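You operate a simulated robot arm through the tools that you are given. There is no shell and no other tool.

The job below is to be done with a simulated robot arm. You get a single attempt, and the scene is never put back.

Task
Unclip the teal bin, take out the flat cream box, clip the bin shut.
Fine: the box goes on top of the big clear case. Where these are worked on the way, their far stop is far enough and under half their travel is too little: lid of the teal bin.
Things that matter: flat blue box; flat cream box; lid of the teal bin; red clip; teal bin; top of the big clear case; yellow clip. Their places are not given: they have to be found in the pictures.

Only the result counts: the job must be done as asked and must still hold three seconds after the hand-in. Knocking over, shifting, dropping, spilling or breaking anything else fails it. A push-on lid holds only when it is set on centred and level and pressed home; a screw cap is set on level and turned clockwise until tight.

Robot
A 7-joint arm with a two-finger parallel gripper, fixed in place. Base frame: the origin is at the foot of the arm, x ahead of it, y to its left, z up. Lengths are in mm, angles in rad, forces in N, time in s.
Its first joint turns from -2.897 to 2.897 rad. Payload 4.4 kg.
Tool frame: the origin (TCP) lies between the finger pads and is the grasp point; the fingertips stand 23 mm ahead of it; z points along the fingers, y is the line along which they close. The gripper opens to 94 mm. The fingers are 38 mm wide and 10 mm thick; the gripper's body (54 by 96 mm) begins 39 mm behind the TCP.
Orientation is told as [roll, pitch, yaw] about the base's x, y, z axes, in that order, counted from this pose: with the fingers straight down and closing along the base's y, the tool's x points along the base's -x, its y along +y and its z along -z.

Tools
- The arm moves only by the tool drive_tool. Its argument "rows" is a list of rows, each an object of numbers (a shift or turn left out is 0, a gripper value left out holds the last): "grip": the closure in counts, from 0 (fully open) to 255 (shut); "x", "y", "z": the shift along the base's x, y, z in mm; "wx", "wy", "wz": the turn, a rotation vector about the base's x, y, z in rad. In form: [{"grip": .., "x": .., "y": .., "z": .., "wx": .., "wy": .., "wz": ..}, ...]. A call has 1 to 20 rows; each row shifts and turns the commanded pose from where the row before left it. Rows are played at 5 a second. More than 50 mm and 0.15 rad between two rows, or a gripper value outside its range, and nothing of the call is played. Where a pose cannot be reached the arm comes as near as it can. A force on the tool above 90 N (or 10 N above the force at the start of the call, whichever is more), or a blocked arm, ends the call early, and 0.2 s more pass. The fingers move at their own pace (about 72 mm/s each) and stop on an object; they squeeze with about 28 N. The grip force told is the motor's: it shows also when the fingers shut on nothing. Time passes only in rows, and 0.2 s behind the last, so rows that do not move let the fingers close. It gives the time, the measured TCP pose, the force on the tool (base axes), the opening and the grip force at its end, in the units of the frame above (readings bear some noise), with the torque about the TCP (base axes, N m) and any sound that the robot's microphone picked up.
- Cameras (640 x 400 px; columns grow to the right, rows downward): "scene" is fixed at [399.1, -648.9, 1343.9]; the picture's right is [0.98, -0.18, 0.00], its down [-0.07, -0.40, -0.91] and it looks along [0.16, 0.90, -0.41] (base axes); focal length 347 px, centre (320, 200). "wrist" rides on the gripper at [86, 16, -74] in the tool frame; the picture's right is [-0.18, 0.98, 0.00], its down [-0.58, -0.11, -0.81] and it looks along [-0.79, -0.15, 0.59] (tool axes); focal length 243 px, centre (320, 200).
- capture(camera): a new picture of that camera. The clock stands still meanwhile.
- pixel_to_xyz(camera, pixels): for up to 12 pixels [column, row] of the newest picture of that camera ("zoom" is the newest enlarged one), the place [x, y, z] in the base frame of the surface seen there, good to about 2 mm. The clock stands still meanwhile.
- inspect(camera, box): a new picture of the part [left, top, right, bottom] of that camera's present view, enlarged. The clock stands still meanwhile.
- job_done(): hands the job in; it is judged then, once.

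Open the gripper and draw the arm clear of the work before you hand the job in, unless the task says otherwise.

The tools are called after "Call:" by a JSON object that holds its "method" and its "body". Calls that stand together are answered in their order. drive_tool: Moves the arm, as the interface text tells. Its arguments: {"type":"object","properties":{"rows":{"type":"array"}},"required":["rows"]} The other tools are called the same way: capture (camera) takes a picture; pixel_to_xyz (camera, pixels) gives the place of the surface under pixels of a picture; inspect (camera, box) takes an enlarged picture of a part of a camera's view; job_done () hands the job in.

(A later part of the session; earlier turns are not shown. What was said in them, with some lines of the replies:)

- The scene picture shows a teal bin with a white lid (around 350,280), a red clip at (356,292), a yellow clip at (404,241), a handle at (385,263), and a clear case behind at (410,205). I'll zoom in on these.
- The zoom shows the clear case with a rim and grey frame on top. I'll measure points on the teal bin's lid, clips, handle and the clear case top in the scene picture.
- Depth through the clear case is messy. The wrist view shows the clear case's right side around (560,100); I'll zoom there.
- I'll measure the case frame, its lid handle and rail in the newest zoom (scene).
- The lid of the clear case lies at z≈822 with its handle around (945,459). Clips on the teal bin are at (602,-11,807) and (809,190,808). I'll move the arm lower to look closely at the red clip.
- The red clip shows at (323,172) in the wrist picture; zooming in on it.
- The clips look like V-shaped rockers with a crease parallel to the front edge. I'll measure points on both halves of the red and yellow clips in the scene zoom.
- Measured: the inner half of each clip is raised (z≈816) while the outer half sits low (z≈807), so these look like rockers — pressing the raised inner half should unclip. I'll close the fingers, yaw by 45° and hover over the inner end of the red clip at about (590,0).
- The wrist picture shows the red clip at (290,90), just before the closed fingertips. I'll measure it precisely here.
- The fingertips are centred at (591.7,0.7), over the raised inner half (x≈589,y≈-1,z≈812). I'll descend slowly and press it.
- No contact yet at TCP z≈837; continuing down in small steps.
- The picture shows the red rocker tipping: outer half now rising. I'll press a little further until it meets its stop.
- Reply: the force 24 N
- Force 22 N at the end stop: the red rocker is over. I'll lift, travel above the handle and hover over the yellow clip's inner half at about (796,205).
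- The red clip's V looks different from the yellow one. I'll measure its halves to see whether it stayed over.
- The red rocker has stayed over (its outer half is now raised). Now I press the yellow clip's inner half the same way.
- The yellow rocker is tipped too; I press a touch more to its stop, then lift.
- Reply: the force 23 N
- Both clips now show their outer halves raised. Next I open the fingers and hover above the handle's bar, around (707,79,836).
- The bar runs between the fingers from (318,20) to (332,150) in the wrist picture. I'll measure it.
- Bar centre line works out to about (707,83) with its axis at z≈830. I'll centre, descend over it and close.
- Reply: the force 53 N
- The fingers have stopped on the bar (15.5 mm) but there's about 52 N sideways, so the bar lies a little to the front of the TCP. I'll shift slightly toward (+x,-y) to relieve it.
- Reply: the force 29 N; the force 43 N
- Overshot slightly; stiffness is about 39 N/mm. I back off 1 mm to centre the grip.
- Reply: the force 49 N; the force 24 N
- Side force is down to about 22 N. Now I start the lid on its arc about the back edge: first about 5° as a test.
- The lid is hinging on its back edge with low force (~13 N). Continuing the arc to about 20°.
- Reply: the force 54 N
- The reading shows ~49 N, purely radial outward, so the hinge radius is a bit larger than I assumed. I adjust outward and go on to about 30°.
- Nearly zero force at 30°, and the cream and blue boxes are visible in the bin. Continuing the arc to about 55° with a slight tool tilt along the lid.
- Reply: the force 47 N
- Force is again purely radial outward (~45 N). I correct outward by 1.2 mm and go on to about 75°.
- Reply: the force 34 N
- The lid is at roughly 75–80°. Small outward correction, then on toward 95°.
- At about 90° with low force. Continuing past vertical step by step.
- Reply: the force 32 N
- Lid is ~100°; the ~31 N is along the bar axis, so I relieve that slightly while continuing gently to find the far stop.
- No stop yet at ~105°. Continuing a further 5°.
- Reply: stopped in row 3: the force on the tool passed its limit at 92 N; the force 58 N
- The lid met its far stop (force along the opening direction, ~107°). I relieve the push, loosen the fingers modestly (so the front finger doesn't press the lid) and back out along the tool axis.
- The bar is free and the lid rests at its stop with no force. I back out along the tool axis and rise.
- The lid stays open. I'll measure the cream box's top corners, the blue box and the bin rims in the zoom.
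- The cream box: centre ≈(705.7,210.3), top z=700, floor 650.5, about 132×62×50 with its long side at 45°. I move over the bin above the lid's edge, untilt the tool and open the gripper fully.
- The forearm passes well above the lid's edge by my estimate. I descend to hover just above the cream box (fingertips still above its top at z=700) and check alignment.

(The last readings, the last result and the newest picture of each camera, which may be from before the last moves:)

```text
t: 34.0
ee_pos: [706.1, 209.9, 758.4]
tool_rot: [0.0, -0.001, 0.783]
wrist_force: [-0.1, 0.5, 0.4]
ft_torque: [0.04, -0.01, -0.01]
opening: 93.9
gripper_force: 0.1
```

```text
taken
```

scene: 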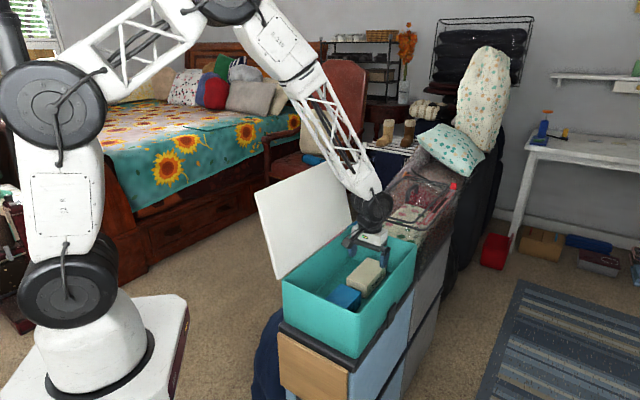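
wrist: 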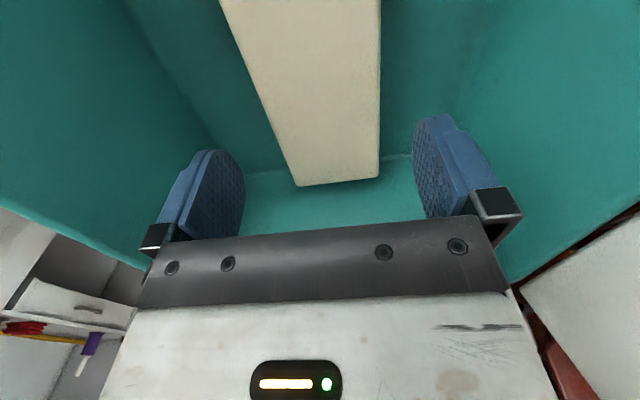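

The forearm clears the lid, and the cream box lies between the fingers. I'll verify its edges in the wrist picture.

Call:
{"method": "pixel_to_xyz", "body": {"camera": "wrist", "pixels": [[264, 100], [377, 100], [245, 50], [376, 50], [298, 180], [376, 172], [335, 150], [228, 10], [377, 10]]}}

```text
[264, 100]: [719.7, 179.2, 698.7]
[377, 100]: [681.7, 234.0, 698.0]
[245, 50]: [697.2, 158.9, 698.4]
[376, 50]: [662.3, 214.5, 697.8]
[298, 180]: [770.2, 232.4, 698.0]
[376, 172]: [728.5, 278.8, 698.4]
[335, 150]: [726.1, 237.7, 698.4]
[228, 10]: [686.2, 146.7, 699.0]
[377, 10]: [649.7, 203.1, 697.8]
```

Box mid-line is x−y≈493.5 versus TCP 496.2, so I shift 2 mm, descend to z≈683 and close.

Call:
{"method": "drive_tool", "body": {"rows": [{"x": -1.4, "y": 1.3, "z": -25}, {"z": -25}, {"z": -15}, {"z": -10}, {"x": 0}]}}

Call:
{"method": "drive_tool", "body": {"rows": [{"grip": 255}, {"x": 0}, {"x": 0}, {"x": 0}]}}

Call:
{"method": "inspect", "body": {"camera": "scene", "box": [300, 180, 440, 320]}}

```text
t: 35.2
ee_pos: [703.2, 211.5, 685.8]
tool_rot: [0.0, -0.002, 0.783]
wrist_force: [-0.4, 0.0, -0.1]
ft_torque: [0.01, 0.03, 0.01]
opening: 93.9
gripper_force: 0.1
```

```text
t: 36.2
ee_pos: [704.1, 210.7, 683.8]
tool_rot: [0.0, -0.001, 0.785]
wrist_force: [0.4, 0.6, -0.3]
ft_torque: [0.06, -0.18, 0.01]
opening: 71.8
gripper_force: 28.3
```

```text
2.86 times, centred on (370, 250) of scene
```

zoom: 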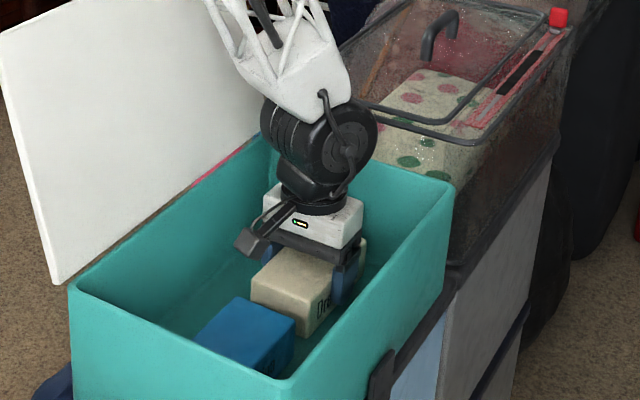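

The fingers hold the box at 71.8 mm with 28 N. I lift it slowly and check.

Call:
{"method": "drive_tool", "body": {"rows": [{"z": 8}, {"z": 15}, {"z": 20}, {"x": 0}]}}

Call:
{"method": "inspect", "body": {"camera": "scene", "box": [300, 160, 440, 300]}}

```text
t: 37.2
ee_pos: [704.0, 211.9, 727.3]
tool_rot: [-0.001, -0.002, 0.784]
wrist_force: [0.5, 0.5, -3.2]
ft_torque: [0.0, -0.04, -0.03]
opening: 71.9
gripper_force: 28.7
```

```text
2.86 times, centred on (370, 230) of scene
```

zoom: 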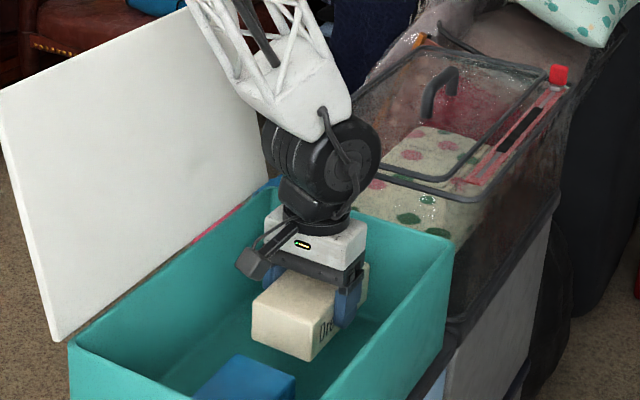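

The box is held (3.2 N). I raise it clear of the rim and the case's handle, then carry it toward (851,379) while turning the yaw by −90° so its long side lies across the clear case.

Call:
{"method": "drive_tool", "body": {"rows": [{"z": 40}, {"z": 45}, {"z": 45}, {"z": 45}, {"z": 45}, {"x": 0}]}}

Call:
{"method": "drive_tool", "body": {"rows": [{"x": 13.4, "y": 15.2, "wz": -0.1427}, {"x": 13.4, "y": 15.2, "wz": -0.1427}, {"x": 13.4, "y": 15.2, "wz": -0.1427}, {"x": 13.4, "y": 15.2, "wz": -0.1427}, {"x": 13.4, "y": 15.2, "wz": -0.1427}, {"x": 13.4, "y": 15.2, "wz": -0.1427}, {"x": 13.4, "y": 15.2, "wz": -0.1427}, {"x": 13.4, "y": 15.2, "wz": -0.1427}, {"x": 13.4, "y": 15.2, "wz": -0.1427}, {"x": 13.4, "y": 15.2, "wz": -0.1427}, {"x": 13, "y": 15.2, "wz": -0.1427}, {"x": 0}]}}

Call:
{"method": "capture", "body": {"camera": "scene"}}

Call:
{"method": "capture", "body": {"camera": "wrist"}}

```text
t: 38.6
ee_pos: [703.4, 210.3, 947.0]
tool_rot: [-0.001, -0.004, 0.782]
wrist_force: [0.1, 0.1, -2.0]
ft_torque: [-0.01, -0.03, -0.03]
opening: 71.8
gripper_force: 28.4
```

```text
t: 41.2
ee_pos: [849.9, 378.2, 948.3]
tool_rot: [0.0, -0.001, -0.787]
wrist_force: [0.0, 0.6, -1.3]
ft_torque: [-0.03, 0.01, -0.01]
opening: 71.7
gripper_force: 27.9
```

```text
taken
```

scene: 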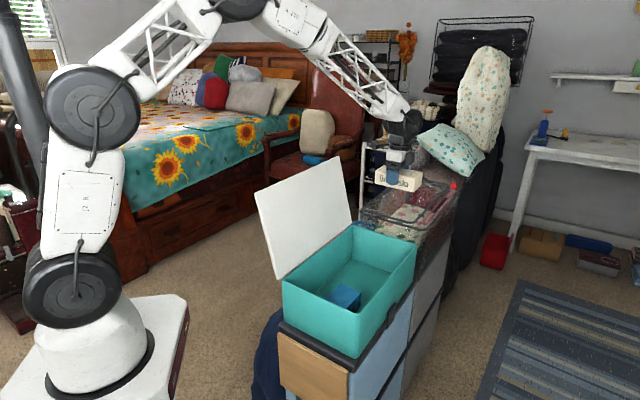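

```text
taken
```

wrist: 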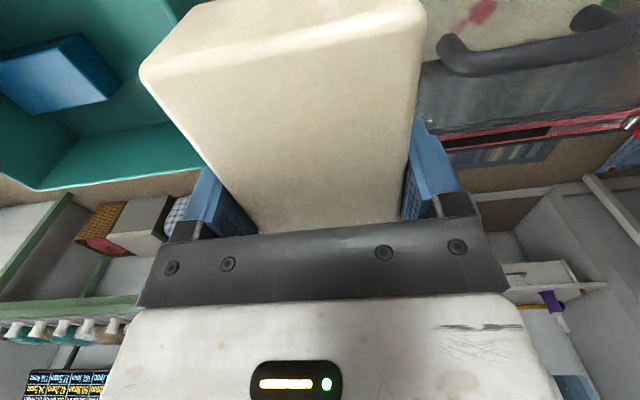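

The box is held across the case. Zooming on the scene around (400,195) to check the placement area.

Call:
{"method": "inspect", "body": {"camera": "scene", "box": [345, 110, 465, 250]}}

Call:
{"method": "pixel_to_xyz", "body": {"camera": "scene", "pixels": [[377, 168], [420, 188], [362, 208], [413, 225], [440, 190]]}}

```text
2.86 times, centred on (405, 180) of scene
```

zoom: 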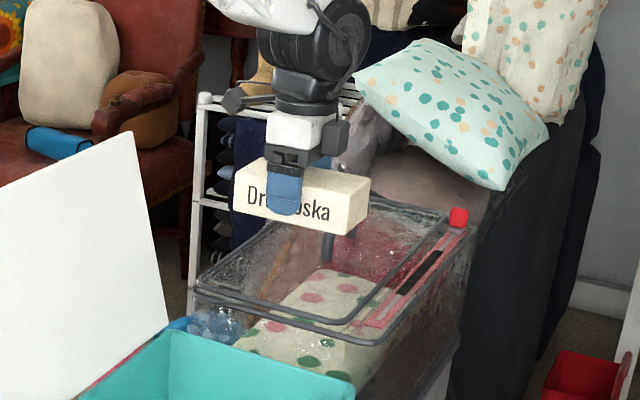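

```text
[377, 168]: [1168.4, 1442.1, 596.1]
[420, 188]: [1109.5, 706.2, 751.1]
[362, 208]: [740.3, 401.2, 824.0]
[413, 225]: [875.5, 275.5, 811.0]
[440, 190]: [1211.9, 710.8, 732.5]
```

I'll measure the near frame bar and handle again in this zoom to fix the target.

Call:
{"method": "pixel_to_xyz", "body": {"camera": "zoom", "pixels": [[202, 281], [240, 297], [280, 309], [320, 320], [345, 322], [360, 312], [400, 262], [444, 218], [240, 245], [326, 255], [355, 205], [372, 342]]}}

```text
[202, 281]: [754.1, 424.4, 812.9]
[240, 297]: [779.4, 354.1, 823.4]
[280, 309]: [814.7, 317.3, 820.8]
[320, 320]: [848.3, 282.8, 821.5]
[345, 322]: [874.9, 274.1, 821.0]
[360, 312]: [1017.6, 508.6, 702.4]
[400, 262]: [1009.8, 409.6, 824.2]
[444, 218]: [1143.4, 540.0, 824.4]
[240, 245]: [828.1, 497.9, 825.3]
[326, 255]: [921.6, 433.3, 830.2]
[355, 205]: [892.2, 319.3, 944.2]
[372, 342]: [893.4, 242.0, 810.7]
```

The near frame bar is at x+y≈1132, the handle starts at x+y≈1345, side bars at x−y≈335 and 602. I centre at about (854,386) and descend towards the case's top (z≈822, TCP≈855).

Call:
{"method": "drive_tool", "body": {"rows": [{"x": 4, "y": 7.5, "z": -25}, {"z": -25}, {"z": -20}, {"z": -12}, {"x": 0}]}}

Call:
{"method": "inspect", "body": {"camera": "scene", "box": [345, 130, 465, 250]}}

```text
t: 42.5
ee_pos: [855.3, 386.3, 865.7]
tool_rot: [0.0, -0.003, -0.786]
wrist_force: [0.5, 0.2, -1.6]
ft_torque: [-0.03, -0.01, 0.01]
opening: 71.8
gripper_force: 28.1
```

```text
3.33 times, centred on (405, 190) of scene
```

zoom: 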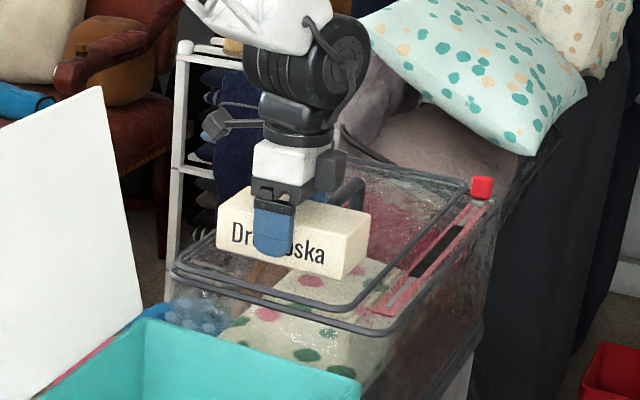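

The box is ~10 mm above the lid, clear of the handle. Lowering in small steps until it touches.

Call:
{"method": "drive_tool", "body": {"rows": [{"z": -4}, {"z": -2}, {"z": -2}, {"x": 0}]}}

```text
t: 43.5
ee_pos: [855.8, 385.7, 859.1]
tool_rot: [0.0, 0.0, -0.787]
wrist_force: [-0.9, -0.1, -2.4]
ft_torque: [-0.05, 0.01, -0.03]
opening: 71.9
gripper_force: 28.0
```

Call:
{"method": "drive_tool", "body": {"rows": [{"z": -1.5}, {"z": -1.5}, {"z": -1}, {"x": 0}]}}

```text
t: 44.5
ee_pos: [855.5, 385.7, 854.7]
tool_rot: [0.003, -0.004, -0.789]
wrist_force: [-1.8, -1.1, 23.6]
ft_torque: [0.08, 0.6, -0.02]
opening: 71.8
gripper_force: 28.1
```

Contact at TCP z≈854.7 (bottom ≈821.4) with about 26 N. I ease up slightly and open the fingers.

Call:
{"method": "drive_tool", "body": {"rows": [{"z": 0.6}, {"x": 0}]}}

Call:
{"method": "drive_tool", "body": {"rows": [{"grip": 0}, {"x": 0}, {"x": 0}]}}

Call:
{"method": "inspect", "body": {"camera": "scene", "box": [345, 130, 465, 250]}}

```text
t: 45.0
ee_pos: [856.1, 386.3, 854.8]
tool_rot: [0.001, -0.004, -0.788]
wrist_force: [7.8, 5.3, 24.5]
ft_torque: [0.11, 0.01, -0.04]
opening: 71.8
gripper_force: 28.2
```

```text
t: 45.9
ee_pos: [855.5, 386.8, 854.2]
tool_rot: [0.001, -0.002, -0.788]
wrist_force: [-0.2, 0.7, -0.6]
ft_torque: [0.0, -0.03, 0.0]
opening: 94.1
gripper_force: 0.0
```

```text
3.33 times, centred on (405, 190) of scene
```

zoom: 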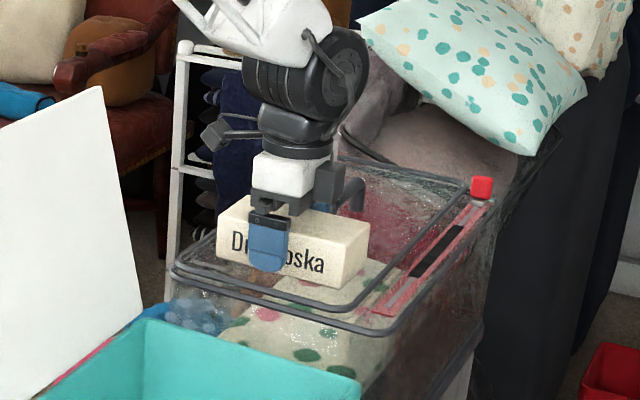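

The box sits on the case's top and the fingers are free. I raise straight up and check it.

Call:
{"method": "drive_tool", "body": {"rows": [{"z": 10}, {"z": 30}, {"z": 40}, {"z": 45}, {"z": 45}, {"z": 45}, {"z": 45}, {"x": 0}]}}

Call:
{"method": "inspect", "body": {"camera": "scene", "box": [345, 130, 465, 250]}}

Call:
{"method": "capture", "body": {"camera": "scene"}}

```text
t: 47.6
ee_pos: [853.1, 385.2, 1114.7]
tool_rot: [0.0, 0.0, -0.788]
wrist_force: [0.0, -0.1, 0.6]
ft_torque: [0.01, 0.0, 0.02]
opening: 93.9
gripper_force: 0.0
```

```text
3.33 times, centred on (405, 190) of scene
```

zoom: 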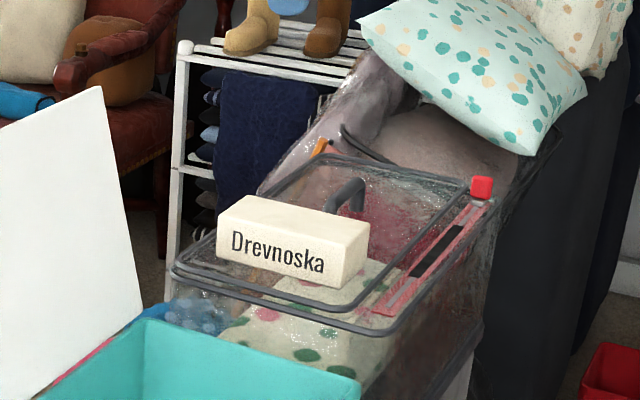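

```text
taken
```

scene: 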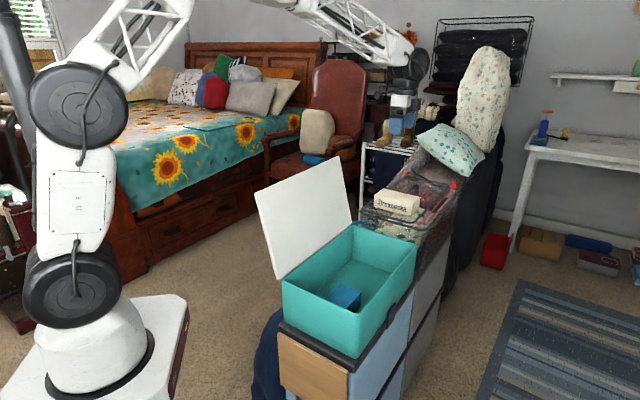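

The cream box rests level on the case. Now I go back to the lid handle: yaw back by +90° while moving above the handle's withdraw point (461,327,1124).

Call:
{"method": "drive_tool", "body": {"rows": [{"grip": 165, "x": -35.6, "y": -5.3, "z": 0.8, "wz": 0.143}, {"x": -35.6, "y": -5.3, "z": 0.8, "wz": 0.143}, {"x": -35.6, "y": -5.3, "z": 0.8, "wz": 0.143}, {"x": -35.6, "y": -5.3, "z": 0.8, "wz": 0.143}, {"x": -35.6, "y": -5.3, "z": 0.8, "wz": 0.143}, {"x": -35.6, "y": -5.3, "z": 0.8, "wz": 0.143}, {"x": -35.6, "y": -5.3, "z": 0.8, "wz": 0.143}, {"x": -35.6, "y": -5.3, "z": 0.8, "wz": 0.143}, {"x": -35.6, "y": -5.3, "z": 0.8, "wz": 0.143}, {"x": -35.6, "y": -5.3, "z": 0.8, "wz": 0.143}, {"x": -35.6, "y": -5.3, "z": 0.8, "wz": 0.143}, {"wx": -0.0798, "wy": -0.0798}, {"wx": -0.0798, "wy": -0.0798}, {"wx": -0.0798, "wy": -0.0798}, {"wx": -0.0798, "wy": -0.0798}, {"x": 0}]}}

Call:
{"method": "capture", "body": {"camera": "wrist"}}

Call:
{"method": "capture", "body": {"camera": "scene"}}

```text
t: 51.0
ee_pos: [464.7, 328.7, 1123.5]
tool_rot: [-0.451, 0.0, 0.786]
wrist_force: [0.1, 0.3, -0.5]
ft_torque: [0.01, -0.02, 0.0]
opening: 33.2
gripper_force: 0.0
```

```text
taken
```

wrist: 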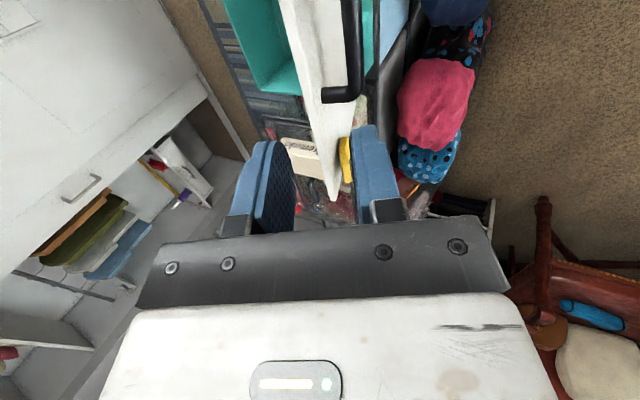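

```text
taken
```

scene: 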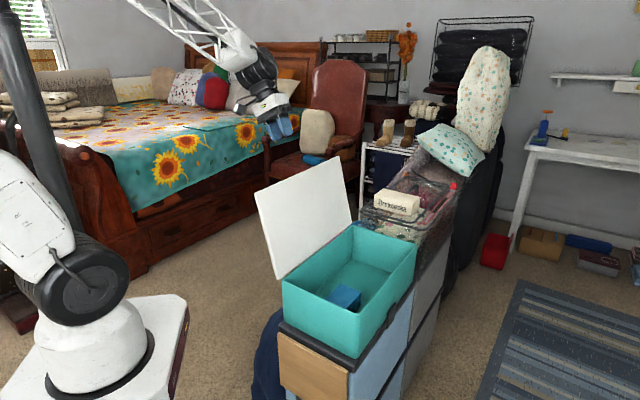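

The wrist picture shows the lid edge around (320,100) and the bar at (355,40). I'll measure the bar's place.

Call:
{"method": "inspect", "body": {"camera": "wrist", "box": [260, 0, 440, 200]}}

Call:
{"method": "pixel_to_xyz", "body": {"camera": "wrist", "pixels": [[354, 10], [354, 30], [354, 50], [353, 70], [355, 85], [345, 95], [328, 95], [314, 100], [336, 198], [290, 5]]}}

```text
2.00 times, centred on (350, 100) of wrist
```

zoom: 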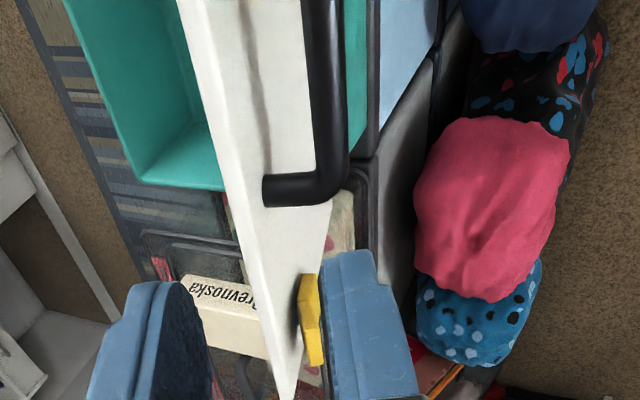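

```text
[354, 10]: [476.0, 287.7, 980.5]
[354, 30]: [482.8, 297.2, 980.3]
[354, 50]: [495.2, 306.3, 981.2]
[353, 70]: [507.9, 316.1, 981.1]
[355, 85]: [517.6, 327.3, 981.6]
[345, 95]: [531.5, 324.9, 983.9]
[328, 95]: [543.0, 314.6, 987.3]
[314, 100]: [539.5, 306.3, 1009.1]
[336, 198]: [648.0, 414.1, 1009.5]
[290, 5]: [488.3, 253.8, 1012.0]
```

The bar lies at x−y≈190, z≈974 — as when I let go. I descend along the tool axis back around it.

Call:
{"method": "drive_tool", "body": {"rows": [{"x": -1, "z": -40}, {"z": -30}, {"x": 9.3, "y": -9.3, "z": -27}, {"x": 9.3, "y": -9.3, "z": -27}, {"x": 9.3, "y": -9.3, "z": -26}, {"x": 0}]}}

Call:
{"method": "capture", "body": {"camera": "wrist"}}

```text
t: 52.5
ee_pos: [491.9, 300.2, 972.1]
tool_rot: [-0.452, -0.002, 0.787]
wrist_force: [-1.3, 0.3, -0.3]
ft_torque: [0.0, 0.02, 0.0]
opening: 33.2
gripper_force: 0.1
```

```text
taken
```

wrist: 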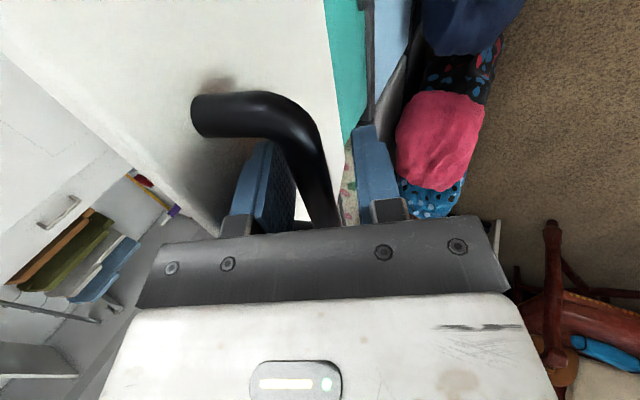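

The bar is between the fingers again; I close on it.

Call:
{"method": "drive_tool", "body": {"rows": [{"grip": 255}, {"x": 0}, {"x": 0}]}}

```text
t: 53.2
ee_pos: [492.0, 298.3, 972.7]
tool_rot: [-0.45, -0.003, 0.787]
wrist_force: [43.4, -42.6, 10.1]
ft_torque: [-0.08, 0.22, -0.09]
opening: 15.1
gripper_force: 45.4
```

Gripped (force is just the lid's stop). Now I reverse the arc: first from ~108° to 95°.

Call:
{"method": "drive_tool", "body": {"rows": [{"x": 0.7, "y": -0.7}, {"x": 6.4, "y": -6.4, "z": 4.9, "wx": 0.0354, "wy": 0.0354}, {"x": 11.8, "y": -11.8, "z": 7.2, "wx": 0.0354, "wy": 0.0354}, {"x": 12.2, "y": -12.2, "z": 5.8, "wx": 0.0177, "wy": 0.0177}, {"x": 0}]}}

```text
t: 54.5
ee_pos: [522.1, 268.5, 990.1]
tool_rot: [-0.325, -0.001, 0.787]
wrist_force: [-0.2, -2.3, -10.2]
ft_torque: [0.31, -0.16, -0.05]
opening: 15.5
gripper_force: 44.9
```

Smooth, low force at ~95°. Continuing to about 70°.

Call:
{"method": "drive_tool", "body": {"rows": [{"x": 12.5, "y": -12.5, "z": 4.2, "wx": 0.0177, "wy": 0.0177}, {"x": 12.7, "y": -12.7, "z": 2.7, "wx": 0.0177, "wy": 0.0177}, {"x": 12.9, "y": -12.9, "z": 1.1, "wx": 0.0177, "wy": 0.0177}, {"x": 12.9, "y": -12.9, "z": -0.5, "wx": 0.0177, "wy": 0.0177}, {"x": 12.8, "y": -12.8, "z": -2.0, "wx": 0.0177, "wy": 0.0177}, {"x": 0}]}}

```text
t: 55.9
ee_pos: [586.5, 204.3, 996.2]
tool_rot: [-0.2, -0.002, 0.787]
wrist_force: [13.5, 22.3, -32.7]
ft_torque: [0.1, -0.13, -0.13]
opening: 15.6
gripper_force: 45.0
```

About −33 N radial and 25 N along the bar: I correct slightly (down 0.8, along the bar 0.6) and continue to ~45°.

Call:
{"method": "drive_tool", "body": {"rows": [{"x": 0.4, "y": 0.5, "z": -0.8}, {"x": 12.6, "y": -12.6, "z": -3.7, "wx": 0.0177, "wy": 0.0177}, {"x": 12.35, "y": -12.35, "z": -5.2, "wx": 0.0177, "wy": 0.0177}, {"x": 12.0, "y": -12.0, "z": -6.7, "wx": 0.0177, "wy": 0.0177}, {"x": 11.5, "y": -11.5, "z": -8.1, "wx": 0.0177, "wy": 0.0177}, {"x": 11.0, "y": -11.0, "z": -9.5, "wx": 0.0177, "wy": 0.0177}, {"x": 0}]}}

Call:
{"method": "inspect", "body": {"camera": "scene", "box": [260, 130, 440, 310]}}

```text
t: 57.5
ee_pos: [645.5, 146.5, 961.8]
tool_rot: [-0.075, -0.002, 0.787]
wrist_force: [-2.0, 24.2, -28.1]
ft_torque: [0.41, -0.33, -0.22]
opening: 15.5
gripper_force: 44.8
```

```text
2.22 times, centred on (350, 220) of scene
```

zoom: 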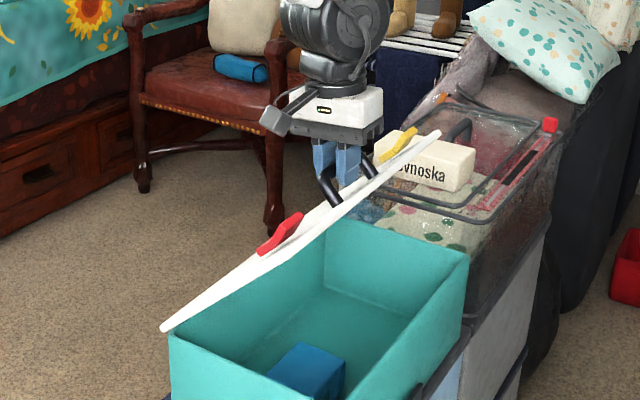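

~34 N radial inward again; I correct 0.8 mm inward and continue to ~20°.

Call:
{"method": "drive_tool", "body": {"rows": [{"x": -0.1, "y": 0.5, "z": -0.7}, {"x": 10.35, "y": -10.35, "z": -10.8, "wx": 0.0177, "wy": 0.0177}, {"x": 9.6, "y": -9.6, "z": -12.0, "wx": 0.0177, "wy": 0.0177}, {"x": 8.8, "y": -8.8, "z": -13.2, "wx": 0.0177, "wy": 0.0177}, {"x": 8.0, "y": -8.0, "z": -14.2}, {"x": 7.1, "y": -7.1, "z": -15.2}, {"x": 0}]}}

```text
t: 59.0
ee_pos: [689.9, 102.4, 895.9]
tool_rot: [-0.002, -0.002, 0.785]
wrist_force: [-4.2, -9.7, 0.7]
ft_torque: [0.06, -0.02, -0.11]
opening: 15.6
gripper_force: 44.8
```

Low force at ~20°. Continuing to ~5°.

Call:
{"method": "drive_tool", "body": {"rows": [{"x": 3.15, "y": -3.15, "z": -7.9}, {"x": 3.0, "y": -3.0, "z": -8.0}, {"x": 2.7, "y": -2.7, "z": -8.3}, {"x": 2.45, "y": -2.45, "z": -8.4}, {"x": 2.15, "y": -2.15, "z": -8.5}, {"x": 1.95, "y": -1.95, "z": -8.7}, {"x": 0}]}}

```text
t: 60.6
ee_pos: [705.4, 86.2, 845.7]
tool_rot: [-0.003, -0.003, 0.785]
wrist_force: [-0.2, -6.2, 0.6]
ft_torque: [-0.01, 0.05, -0.07]
opening: 15.4
gripper_force: 45.5
```

Nearly closed (~15 mm to go). Lowering gently the rest of the way.

Call:
{"method": "drive_tool", "body": {"rows": [{"x": 0.9, "y": -0.9, "z": -4.5}, {"x": 0.8, "y": -0.8, "z": -4.5}, {"x": 0.7, "y": -0.7, "z": -3}, {"x": 0.3, "y": -0.3, "z": -2}, {"x": 0}]}}

Call:
{"method": "inspect", "body": {"camera": "scene", "box": [270, 190, 440, 340]}}

```text
t: 61.9
ee_pos: [708.5, 83.6, 833.5]
tool_rot: [-0.003, -0.003, 0.787]
wrist_force: [10.7, -2.3, 0.5]
ft_torque: [0.2, -0.3, -0.09]
opening: 15.7
gripper_force: 45.0
```

```text
2.67 times, centred on (355, 265) of scene
```

zoom: 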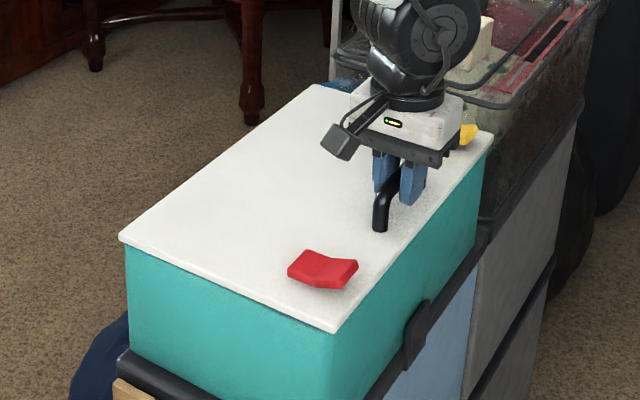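

The lid is nearly flush. I lower in 1 mm steps until it seats.

Call:
{"method": "drive_tool", "body": {"rows": [{"x": 0.2, "y": -0.2, "z": -1.2}, {"x": 0.2, "y": -0.2, "z": -1.2}, {"x": 0}]}}

```text
t: 62.6
ee_pos: [708.2, 84.5, 830.0]
tool_rot: [-0.002, -0.003, 0.786]
wrist_force: [22.3, -4.5, 3.3]
ft_torque: [0.18, -0.29, -0.07]
opening: 15.4
gripper_force: 44.8
```

Call:
{"method": "drive_tool", "body": {"rows": [{"z": -0.8}, {"z": -0.8}, {"x": 0}]}}

Call:
{"method": "inspect", "body": {"camera": "scene", "box": [320, 220, 430, 330]}}

```text
t: 63.5
ee_pos: [709.6, 84.2, 828.5]
tool_rot: [-0.001, -0.002, 0.785]
wrist_force: [32.6, -20.9, 6.9]
ft_torque: [0.03, -0.1, -0.04]
opening: 15.3
gripper_force: 44.9
```

```text
3.64 times, centred on (375, 275) of scene
```

zoom: 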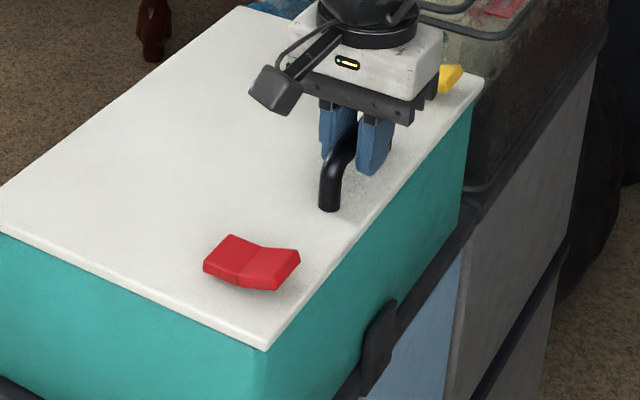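

The lid appears flush. I'll measure the lid's front edge heights to compare with before (793).

Call:
{"method": "pixel_to_xyz", "body": {"camera": "zoom", "pixels": [[265, 335], [270, 345], [470, 85], [440, 110], [330, 250], [230, 310], [150, 200]]}}

```text
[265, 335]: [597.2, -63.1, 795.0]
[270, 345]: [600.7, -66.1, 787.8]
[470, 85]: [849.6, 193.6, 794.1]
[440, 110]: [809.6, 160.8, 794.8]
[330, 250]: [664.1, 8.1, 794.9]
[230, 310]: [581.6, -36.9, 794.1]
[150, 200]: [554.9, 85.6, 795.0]
```

Lid at z≈794–795, essentially closed (may be a millimetre up). I relax sideways force, open the fingers and rise.

Call:
{"method": "drive_tool", "body": {"rows": [{"x": 0.5, "y": -0.5}, {"grip": 90}, {"x": 0}, {"x": 0}, {"z": 20}, {"z": 25}, {"z": 20}, {"x": 0}]}}

Call:
{"method": "inspect", "body": {"camera": "scene", "box": [320, 220, 430, 330]}}

Call:
{"method": "pixel_to_xyz", "body": {"camera": "zoom", "pixels": [[265, 335], [270, 345], [470, 85], [440, 110], [330, 250], [230, 310], [150, 200]]}}

```text
t: 65.2
ee_pos: [707.9, 83.2, 894.1]
tool_rot: [-0.002, -0.002, 0.786]
wrist_force: [0.3, -0.1, 0.3]
ft_torque: [0.01, -0.01, -0.03]
opening: 61.0
gripper_force: 0.0
```

```text
3.64 times, centred on (375, 275) of scene
```

zoom: 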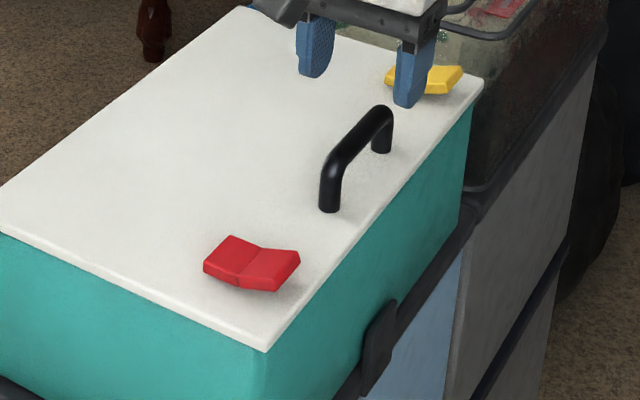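

```text
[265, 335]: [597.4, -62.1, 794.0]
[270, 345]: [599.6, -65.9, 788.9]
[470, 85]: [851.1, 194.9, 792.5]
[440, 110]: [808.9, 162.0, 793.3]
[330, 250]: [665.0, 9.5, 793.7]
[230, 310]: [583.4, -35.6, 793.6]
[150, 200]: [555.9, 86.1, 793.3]
```

Lid is back at z≈793.5 as at the start. Next I close the fingers and go over the red clip's raised outer half at about (613.5,−24).

Call:
{"method": "drive_tool", "body": {"rows": [{"grip": 255, "x": -23.6, "y": -26.8}, {"x": -23.6, "y": -26.8}, {"x": -23.6, "y": -26.8}, {"x": -23.6, "y": -26.8}, {"x": 0}, {"x": 0}]}}

Call:
{"method": "capture", "body": {"camera": "wrist"}}

Call:
{"method": "pixel_to_xyz", "body": {"camera": "wrist", "pixels": [[280, 40], [280, 60], [300, 60], [320, 60], [335, 60], [350, 60], [350, 80], [320, 80], [300, 80]]}}

```text
t: 66.7
ee_pos: [614.1, -24.0, 894.5]
tool_rot: [-0.001, -0.001, 0.785]
wrist_force: [0.1, 1.0, 0.1]
ft_torque: [0.01, 0.02, 0.02]
opening: 0.2
gripper_force: 27.8
```

```text
taken
```

wrist: 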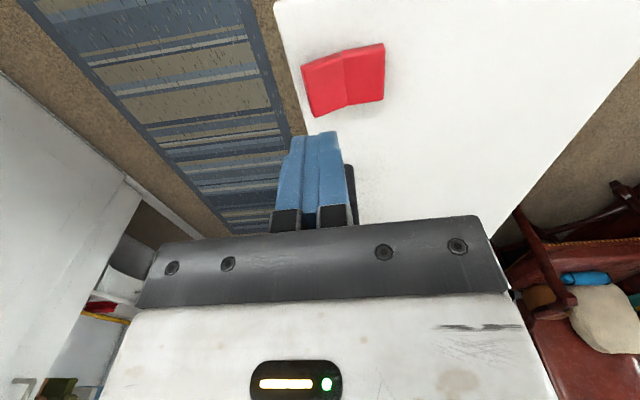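

```text
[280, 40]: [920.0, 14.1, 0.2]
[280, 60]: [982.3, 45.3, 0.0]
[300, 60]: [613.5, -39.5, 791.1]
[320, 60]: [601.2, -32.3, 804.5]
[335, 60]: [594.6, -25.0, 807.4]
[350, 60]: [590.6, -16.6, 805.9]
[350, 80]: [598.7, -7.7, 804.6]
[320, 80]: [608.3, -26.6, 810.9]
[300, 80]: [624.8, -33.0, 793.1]
```

Measuring the red clip's edges in this picture.

Call:
{"method": "pixel_to_xyz", "body": {"camera": "wrist", "pixels": [[307, 70], [317, 112], [344, 56], [348, 103], [380, 47], [381, 96], [312, 90], [346, 80], [380, 72]]}}

```text
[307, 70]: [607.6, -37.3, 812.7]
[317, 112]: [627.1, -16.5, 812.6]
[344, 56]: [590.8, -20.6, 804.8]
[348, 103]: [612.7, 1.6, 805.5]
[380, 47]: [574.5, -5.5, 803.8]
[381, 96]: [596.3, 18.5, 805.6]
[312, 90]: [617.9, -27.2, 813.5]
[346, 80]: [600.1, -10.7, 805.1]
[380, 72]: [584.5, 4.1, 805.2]
```

The outer half spans from the crease (601,−10) to its end (617.5,−27); the fingertips at (614,−24) are over it. Pressing down now.

Call:
{"method": "drive_tool", "body": {"rows": [{"z": -25}, {"z": -25}, {"z": -4}, {"z": -3}, {"z": -3}, {"z": -2}, {"z": -2}, {"x": 0}]}}

Call:
{"method": "inspect", "body": {"camera": "scene", "box": [310, 240, 410, 320]}}

```text
t: 68.5
ee_pos: [614.0, -22.9, 829.6]
tool_rot: [-0.004, -0.001, 0.785]
wrist_force: [-0.5, -0.5, 0.3]
ft_torque: [-0.03, -0.01, 0.0]
opening: 0.0
gripper_force: 27.7
```

```text
5.00 times, centred on (360, 280) of scene
```

zoom: 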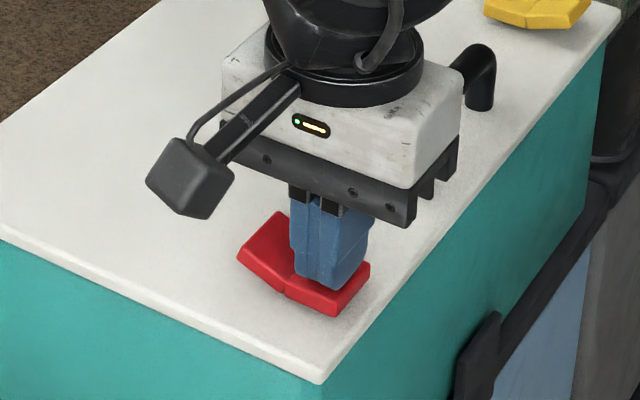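

The rocker has tipped back (inner half raised). I press a bit further to seat it against its stop.

Call:
{"method": "drive_tool", "body": {"rows": [{"z": -1.5}, {"x": 0}]}}

```text
t: 69.0
ee_pos: [614.7, -24.1, 828.7]
tool_rot: [-0.003, -0.003, 0.785]
wrist_force: [-0.9, 4.0, 8.1]
ft_torque: [0.0, 0.11, -0.06]
opening: 0.0
gripper_force: 28.0
```

Call:
{"method": "drive_tool", "body": {"rows": [{"z": -1.2}, {"x": 0}]}}

```text
t: 69.7
ee_pos: [614.7, -24.5, 828.5]
tool_rot: [-0.003, -0.004, 0.786]
wrist_force: [-13.1, -13.1, 31.2]
ft_torque: [-0.46, 0.62, 0.05]
opening: 0.1
gripper_force: 28.6
```

Seated with 31 N. I lift and travel to hover over the yellow clip's outer half at about (818.5,180).

Call:
{"method": "drive_tool", "body": {"rows": [{"z": 30}, {"z": 37}, {"x": 29.1, "y": 29.1}, {"x": 29.1, "y": 29.1}, {"x": 29.1, "y": 29.1}, {"x": 29.1, "y": 29.1}, {"x": 29.1, "y": 29.1}, {"x": 29.1, "y": 29.1}, {"x": 29.1, "y": 29.1}, {"x": 0}]}}

Call:
{"method": "capture", "body": {"camera": "wrist"}}

Call:
{"method": "inspect", "body": {"camera": "scene", "box": [320, 210, 440, 330]}}

```text
t: 71.8
ee_pos: [819.4, 180.2, 894.9]
tool_rot: [-0.004, -0.002, 0.784]
wrist_force: [-0.1, -0.7, -0.5]
ft_torque: [0.0, 0.01, 0.02]
opening: 0.0
gripper_force: 28.4
```

```text
taken
```

wrist: 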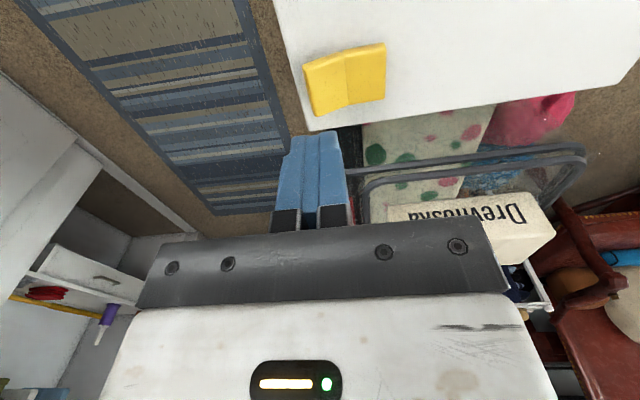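

```text
3.33 times, centred on (380, 270) of scene
```

zoom: 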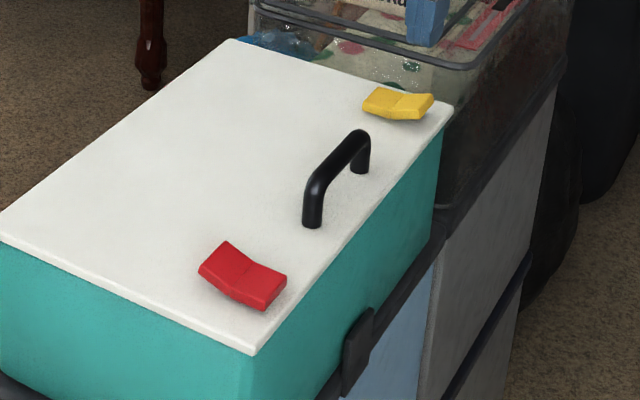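

The red clip is back in its original state, and the yellow clip sits at the same picture position relative to the fingers. Pressing its outer half.

Call:
{"method": "drive_tool", "body": {"rows": [{"z": -25}, {"z": -25}, {"z": -4}, {"z": -3}, {"z": -3}, {"z": -2}, {"z": -2}, {"z": -1.5}, {"x": 0}]}}

Call:
{"method": "inspect", "body": {"camera": "scene", "box": [375, 210, 435, 260]}}

```text
t: 73.8
ee_pos: [818.7, 181.8, 828.6]
tool_rot: [-0.002, -0.002, 0.786]
wrist_force: [-0.3, 0.1, 0.3]
ft_torque: [0.0, 0.0, -0.01]
opening: 0.0
gripper_force: 28.1
```

```text
8.00 times, centred on (405, 235) of scene
```

zoom: 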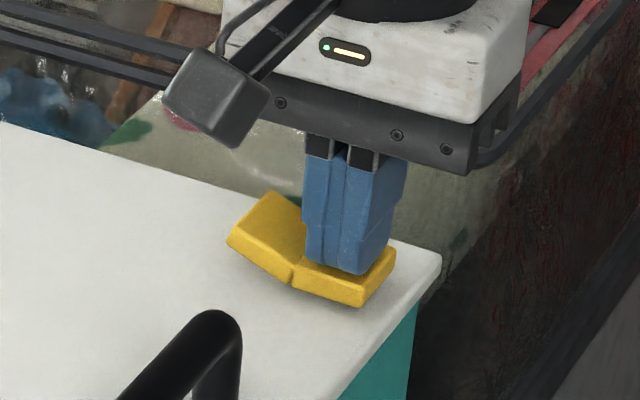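

The yellow rocker has tipped over; I press slightly more to its stop.

Call:
{"method": "drive_tool", "body": {"rows": [{"z": -1.2}, {"z": -1}, {"x": 0}]}}

```text
t: 74.7
ee_pos: [818.1, 181.1, 827.3]
tool_rot: [-0.004, -0.003, 0.786]
wrist_force: [-1.6, -2.6, 28.1]
ft_torque: [-0.28, 0.39, -0.01]
opening: 0.0
gripper_force: 27.8
```

Seated with 28 N. I lift, open the gripper and draw the arm back clear, then check everything.

Call:
{"method": "drive_tool", "body": {"rows": [{"z": 30}, {"z": 40}, {"z": 45}, {"z": 45}, {"grip": 0, "z": 45}, {"x": -30, "y": -30, "z": 25}, {"x": -30, "y": -30, "z": 20}, {"x": -30, "y": -30}, {"x": -30, "y": -30}, {"x": -30, "y": -30}, {"x": -30, "y": -30}, {"x": 0}]}}

Call:
{"method": "capture", "body": {"camera": "scene"}}

Call:
{"method": "inspect", "body": {"camera": "scene", "box": [320, 210, 440, 330]}}

Call:
{"method": "pixel_to_xyz", "body": {"camera": "zoom", "pixels": [[225, 248], [208, 270], [280, 278], [262, 303], [380, 92], [368, 106], [428, 98], [415, 116], [253, 345], [440, 110], [100, 210]]}}

```text
t: 77.2
ee_pos: [637.0, -0.8, 1074.9]
tool_rot: [-0.002, -0.002, 0.786]
wrist_force: [0.1, -0.9, 0.6]
ft_torque: [0.01, -0.03, 0.01]
opening: 94.0
gripper_force: 0.1
```

```text
taken
```

scene: 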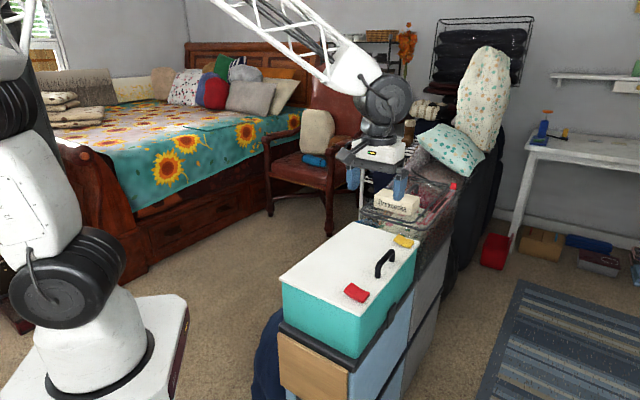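

```text
3.33 times, centred on (380, 270) of scene
```

zoom: 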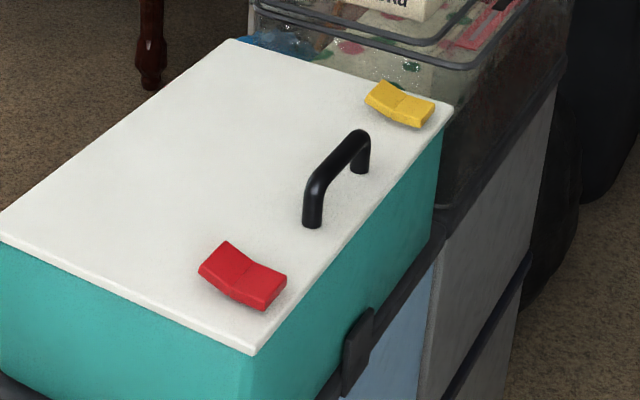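

```text
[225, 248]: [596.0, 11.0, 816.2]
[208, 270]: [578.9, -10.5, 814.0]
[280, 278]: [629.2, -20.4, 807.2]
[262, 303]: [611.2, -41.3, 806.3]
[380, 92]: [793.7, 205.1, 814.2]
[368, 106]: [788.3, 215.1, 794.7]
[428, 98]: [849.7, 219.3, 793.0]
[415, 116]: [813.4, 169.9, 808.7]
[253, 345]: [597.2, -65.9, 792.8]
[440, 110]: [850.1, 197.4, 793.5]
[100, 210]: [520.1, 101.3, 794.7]
```

Both clips read as at the start (inner end ≈816, outer ≈807) and the lid lies at 793. A final look at the cream box on the case.

Call:
{"method": "inspect", "body": {"camera": "scene", "box": [345, 150, 465, 250]}}

Call:
{"method": "pixel_to_xyz", "body": {"camera": "scene", "pixels": [[380, 193], [416, 200], [377, 208], [410, 216], [398, 195]]}}

Call:
{"method": "inspect", "body": {"camera": "scene", "box": [260, 210, 440, 380]}}

```text
4.00 times, centred on (405, 200) of scene
```

zoom: 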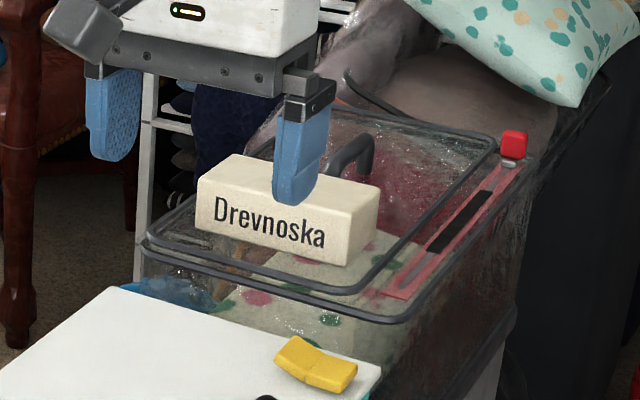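

```text
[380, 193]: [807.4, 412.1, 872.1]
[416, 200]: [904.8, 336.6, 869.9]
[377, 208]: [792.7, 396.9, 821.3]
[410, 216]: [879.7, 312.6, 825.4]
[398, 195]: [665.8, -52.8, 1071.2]
```

```text
2.35 times, centred on (350, 295) of scene
```

zoom: 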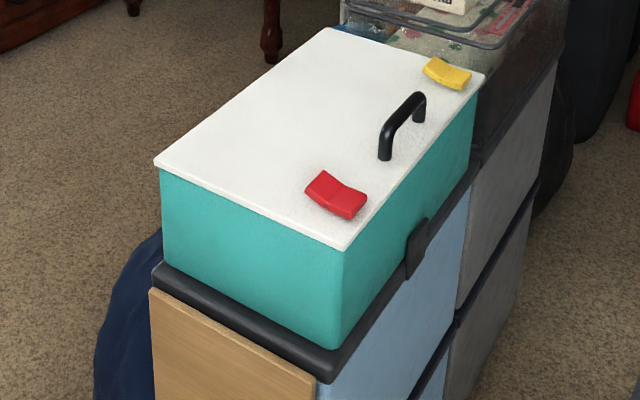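

The cream box sits level on the clear case (top z≈871, bottom ≈822). The bin is shut with both clips down, and the arm is clear with the gripper open, so I'm handing in the job.

Call:
{"method": "job_done", "body": {}}

```text
The job is handed in.
```

The job is handed in: the flat cream box is on top of the big clear case, and the teal bin is clipped shut again.

- **Bin:** I tipped both clips open and swung the lid to its far stop. After taking the box out I closed the lid, which ended at the same height as at the start (about 793 mm). Both clips were then pressed to their stops and measured back in their starting position.
- **Cream box:** it sits level across the near half of the case's lid, in front of the handle. Its underside is at about 822 mm, resting on the lid.
- **Other things:** the flat blue box was still in the bin when I last saw inside, before closing. Nothing else looked moved in the final pictures.
- **Arm:** the gripper is open and raised clear of the work.

The tool only confirmed receipt, so I have no verdict from the judging yet.
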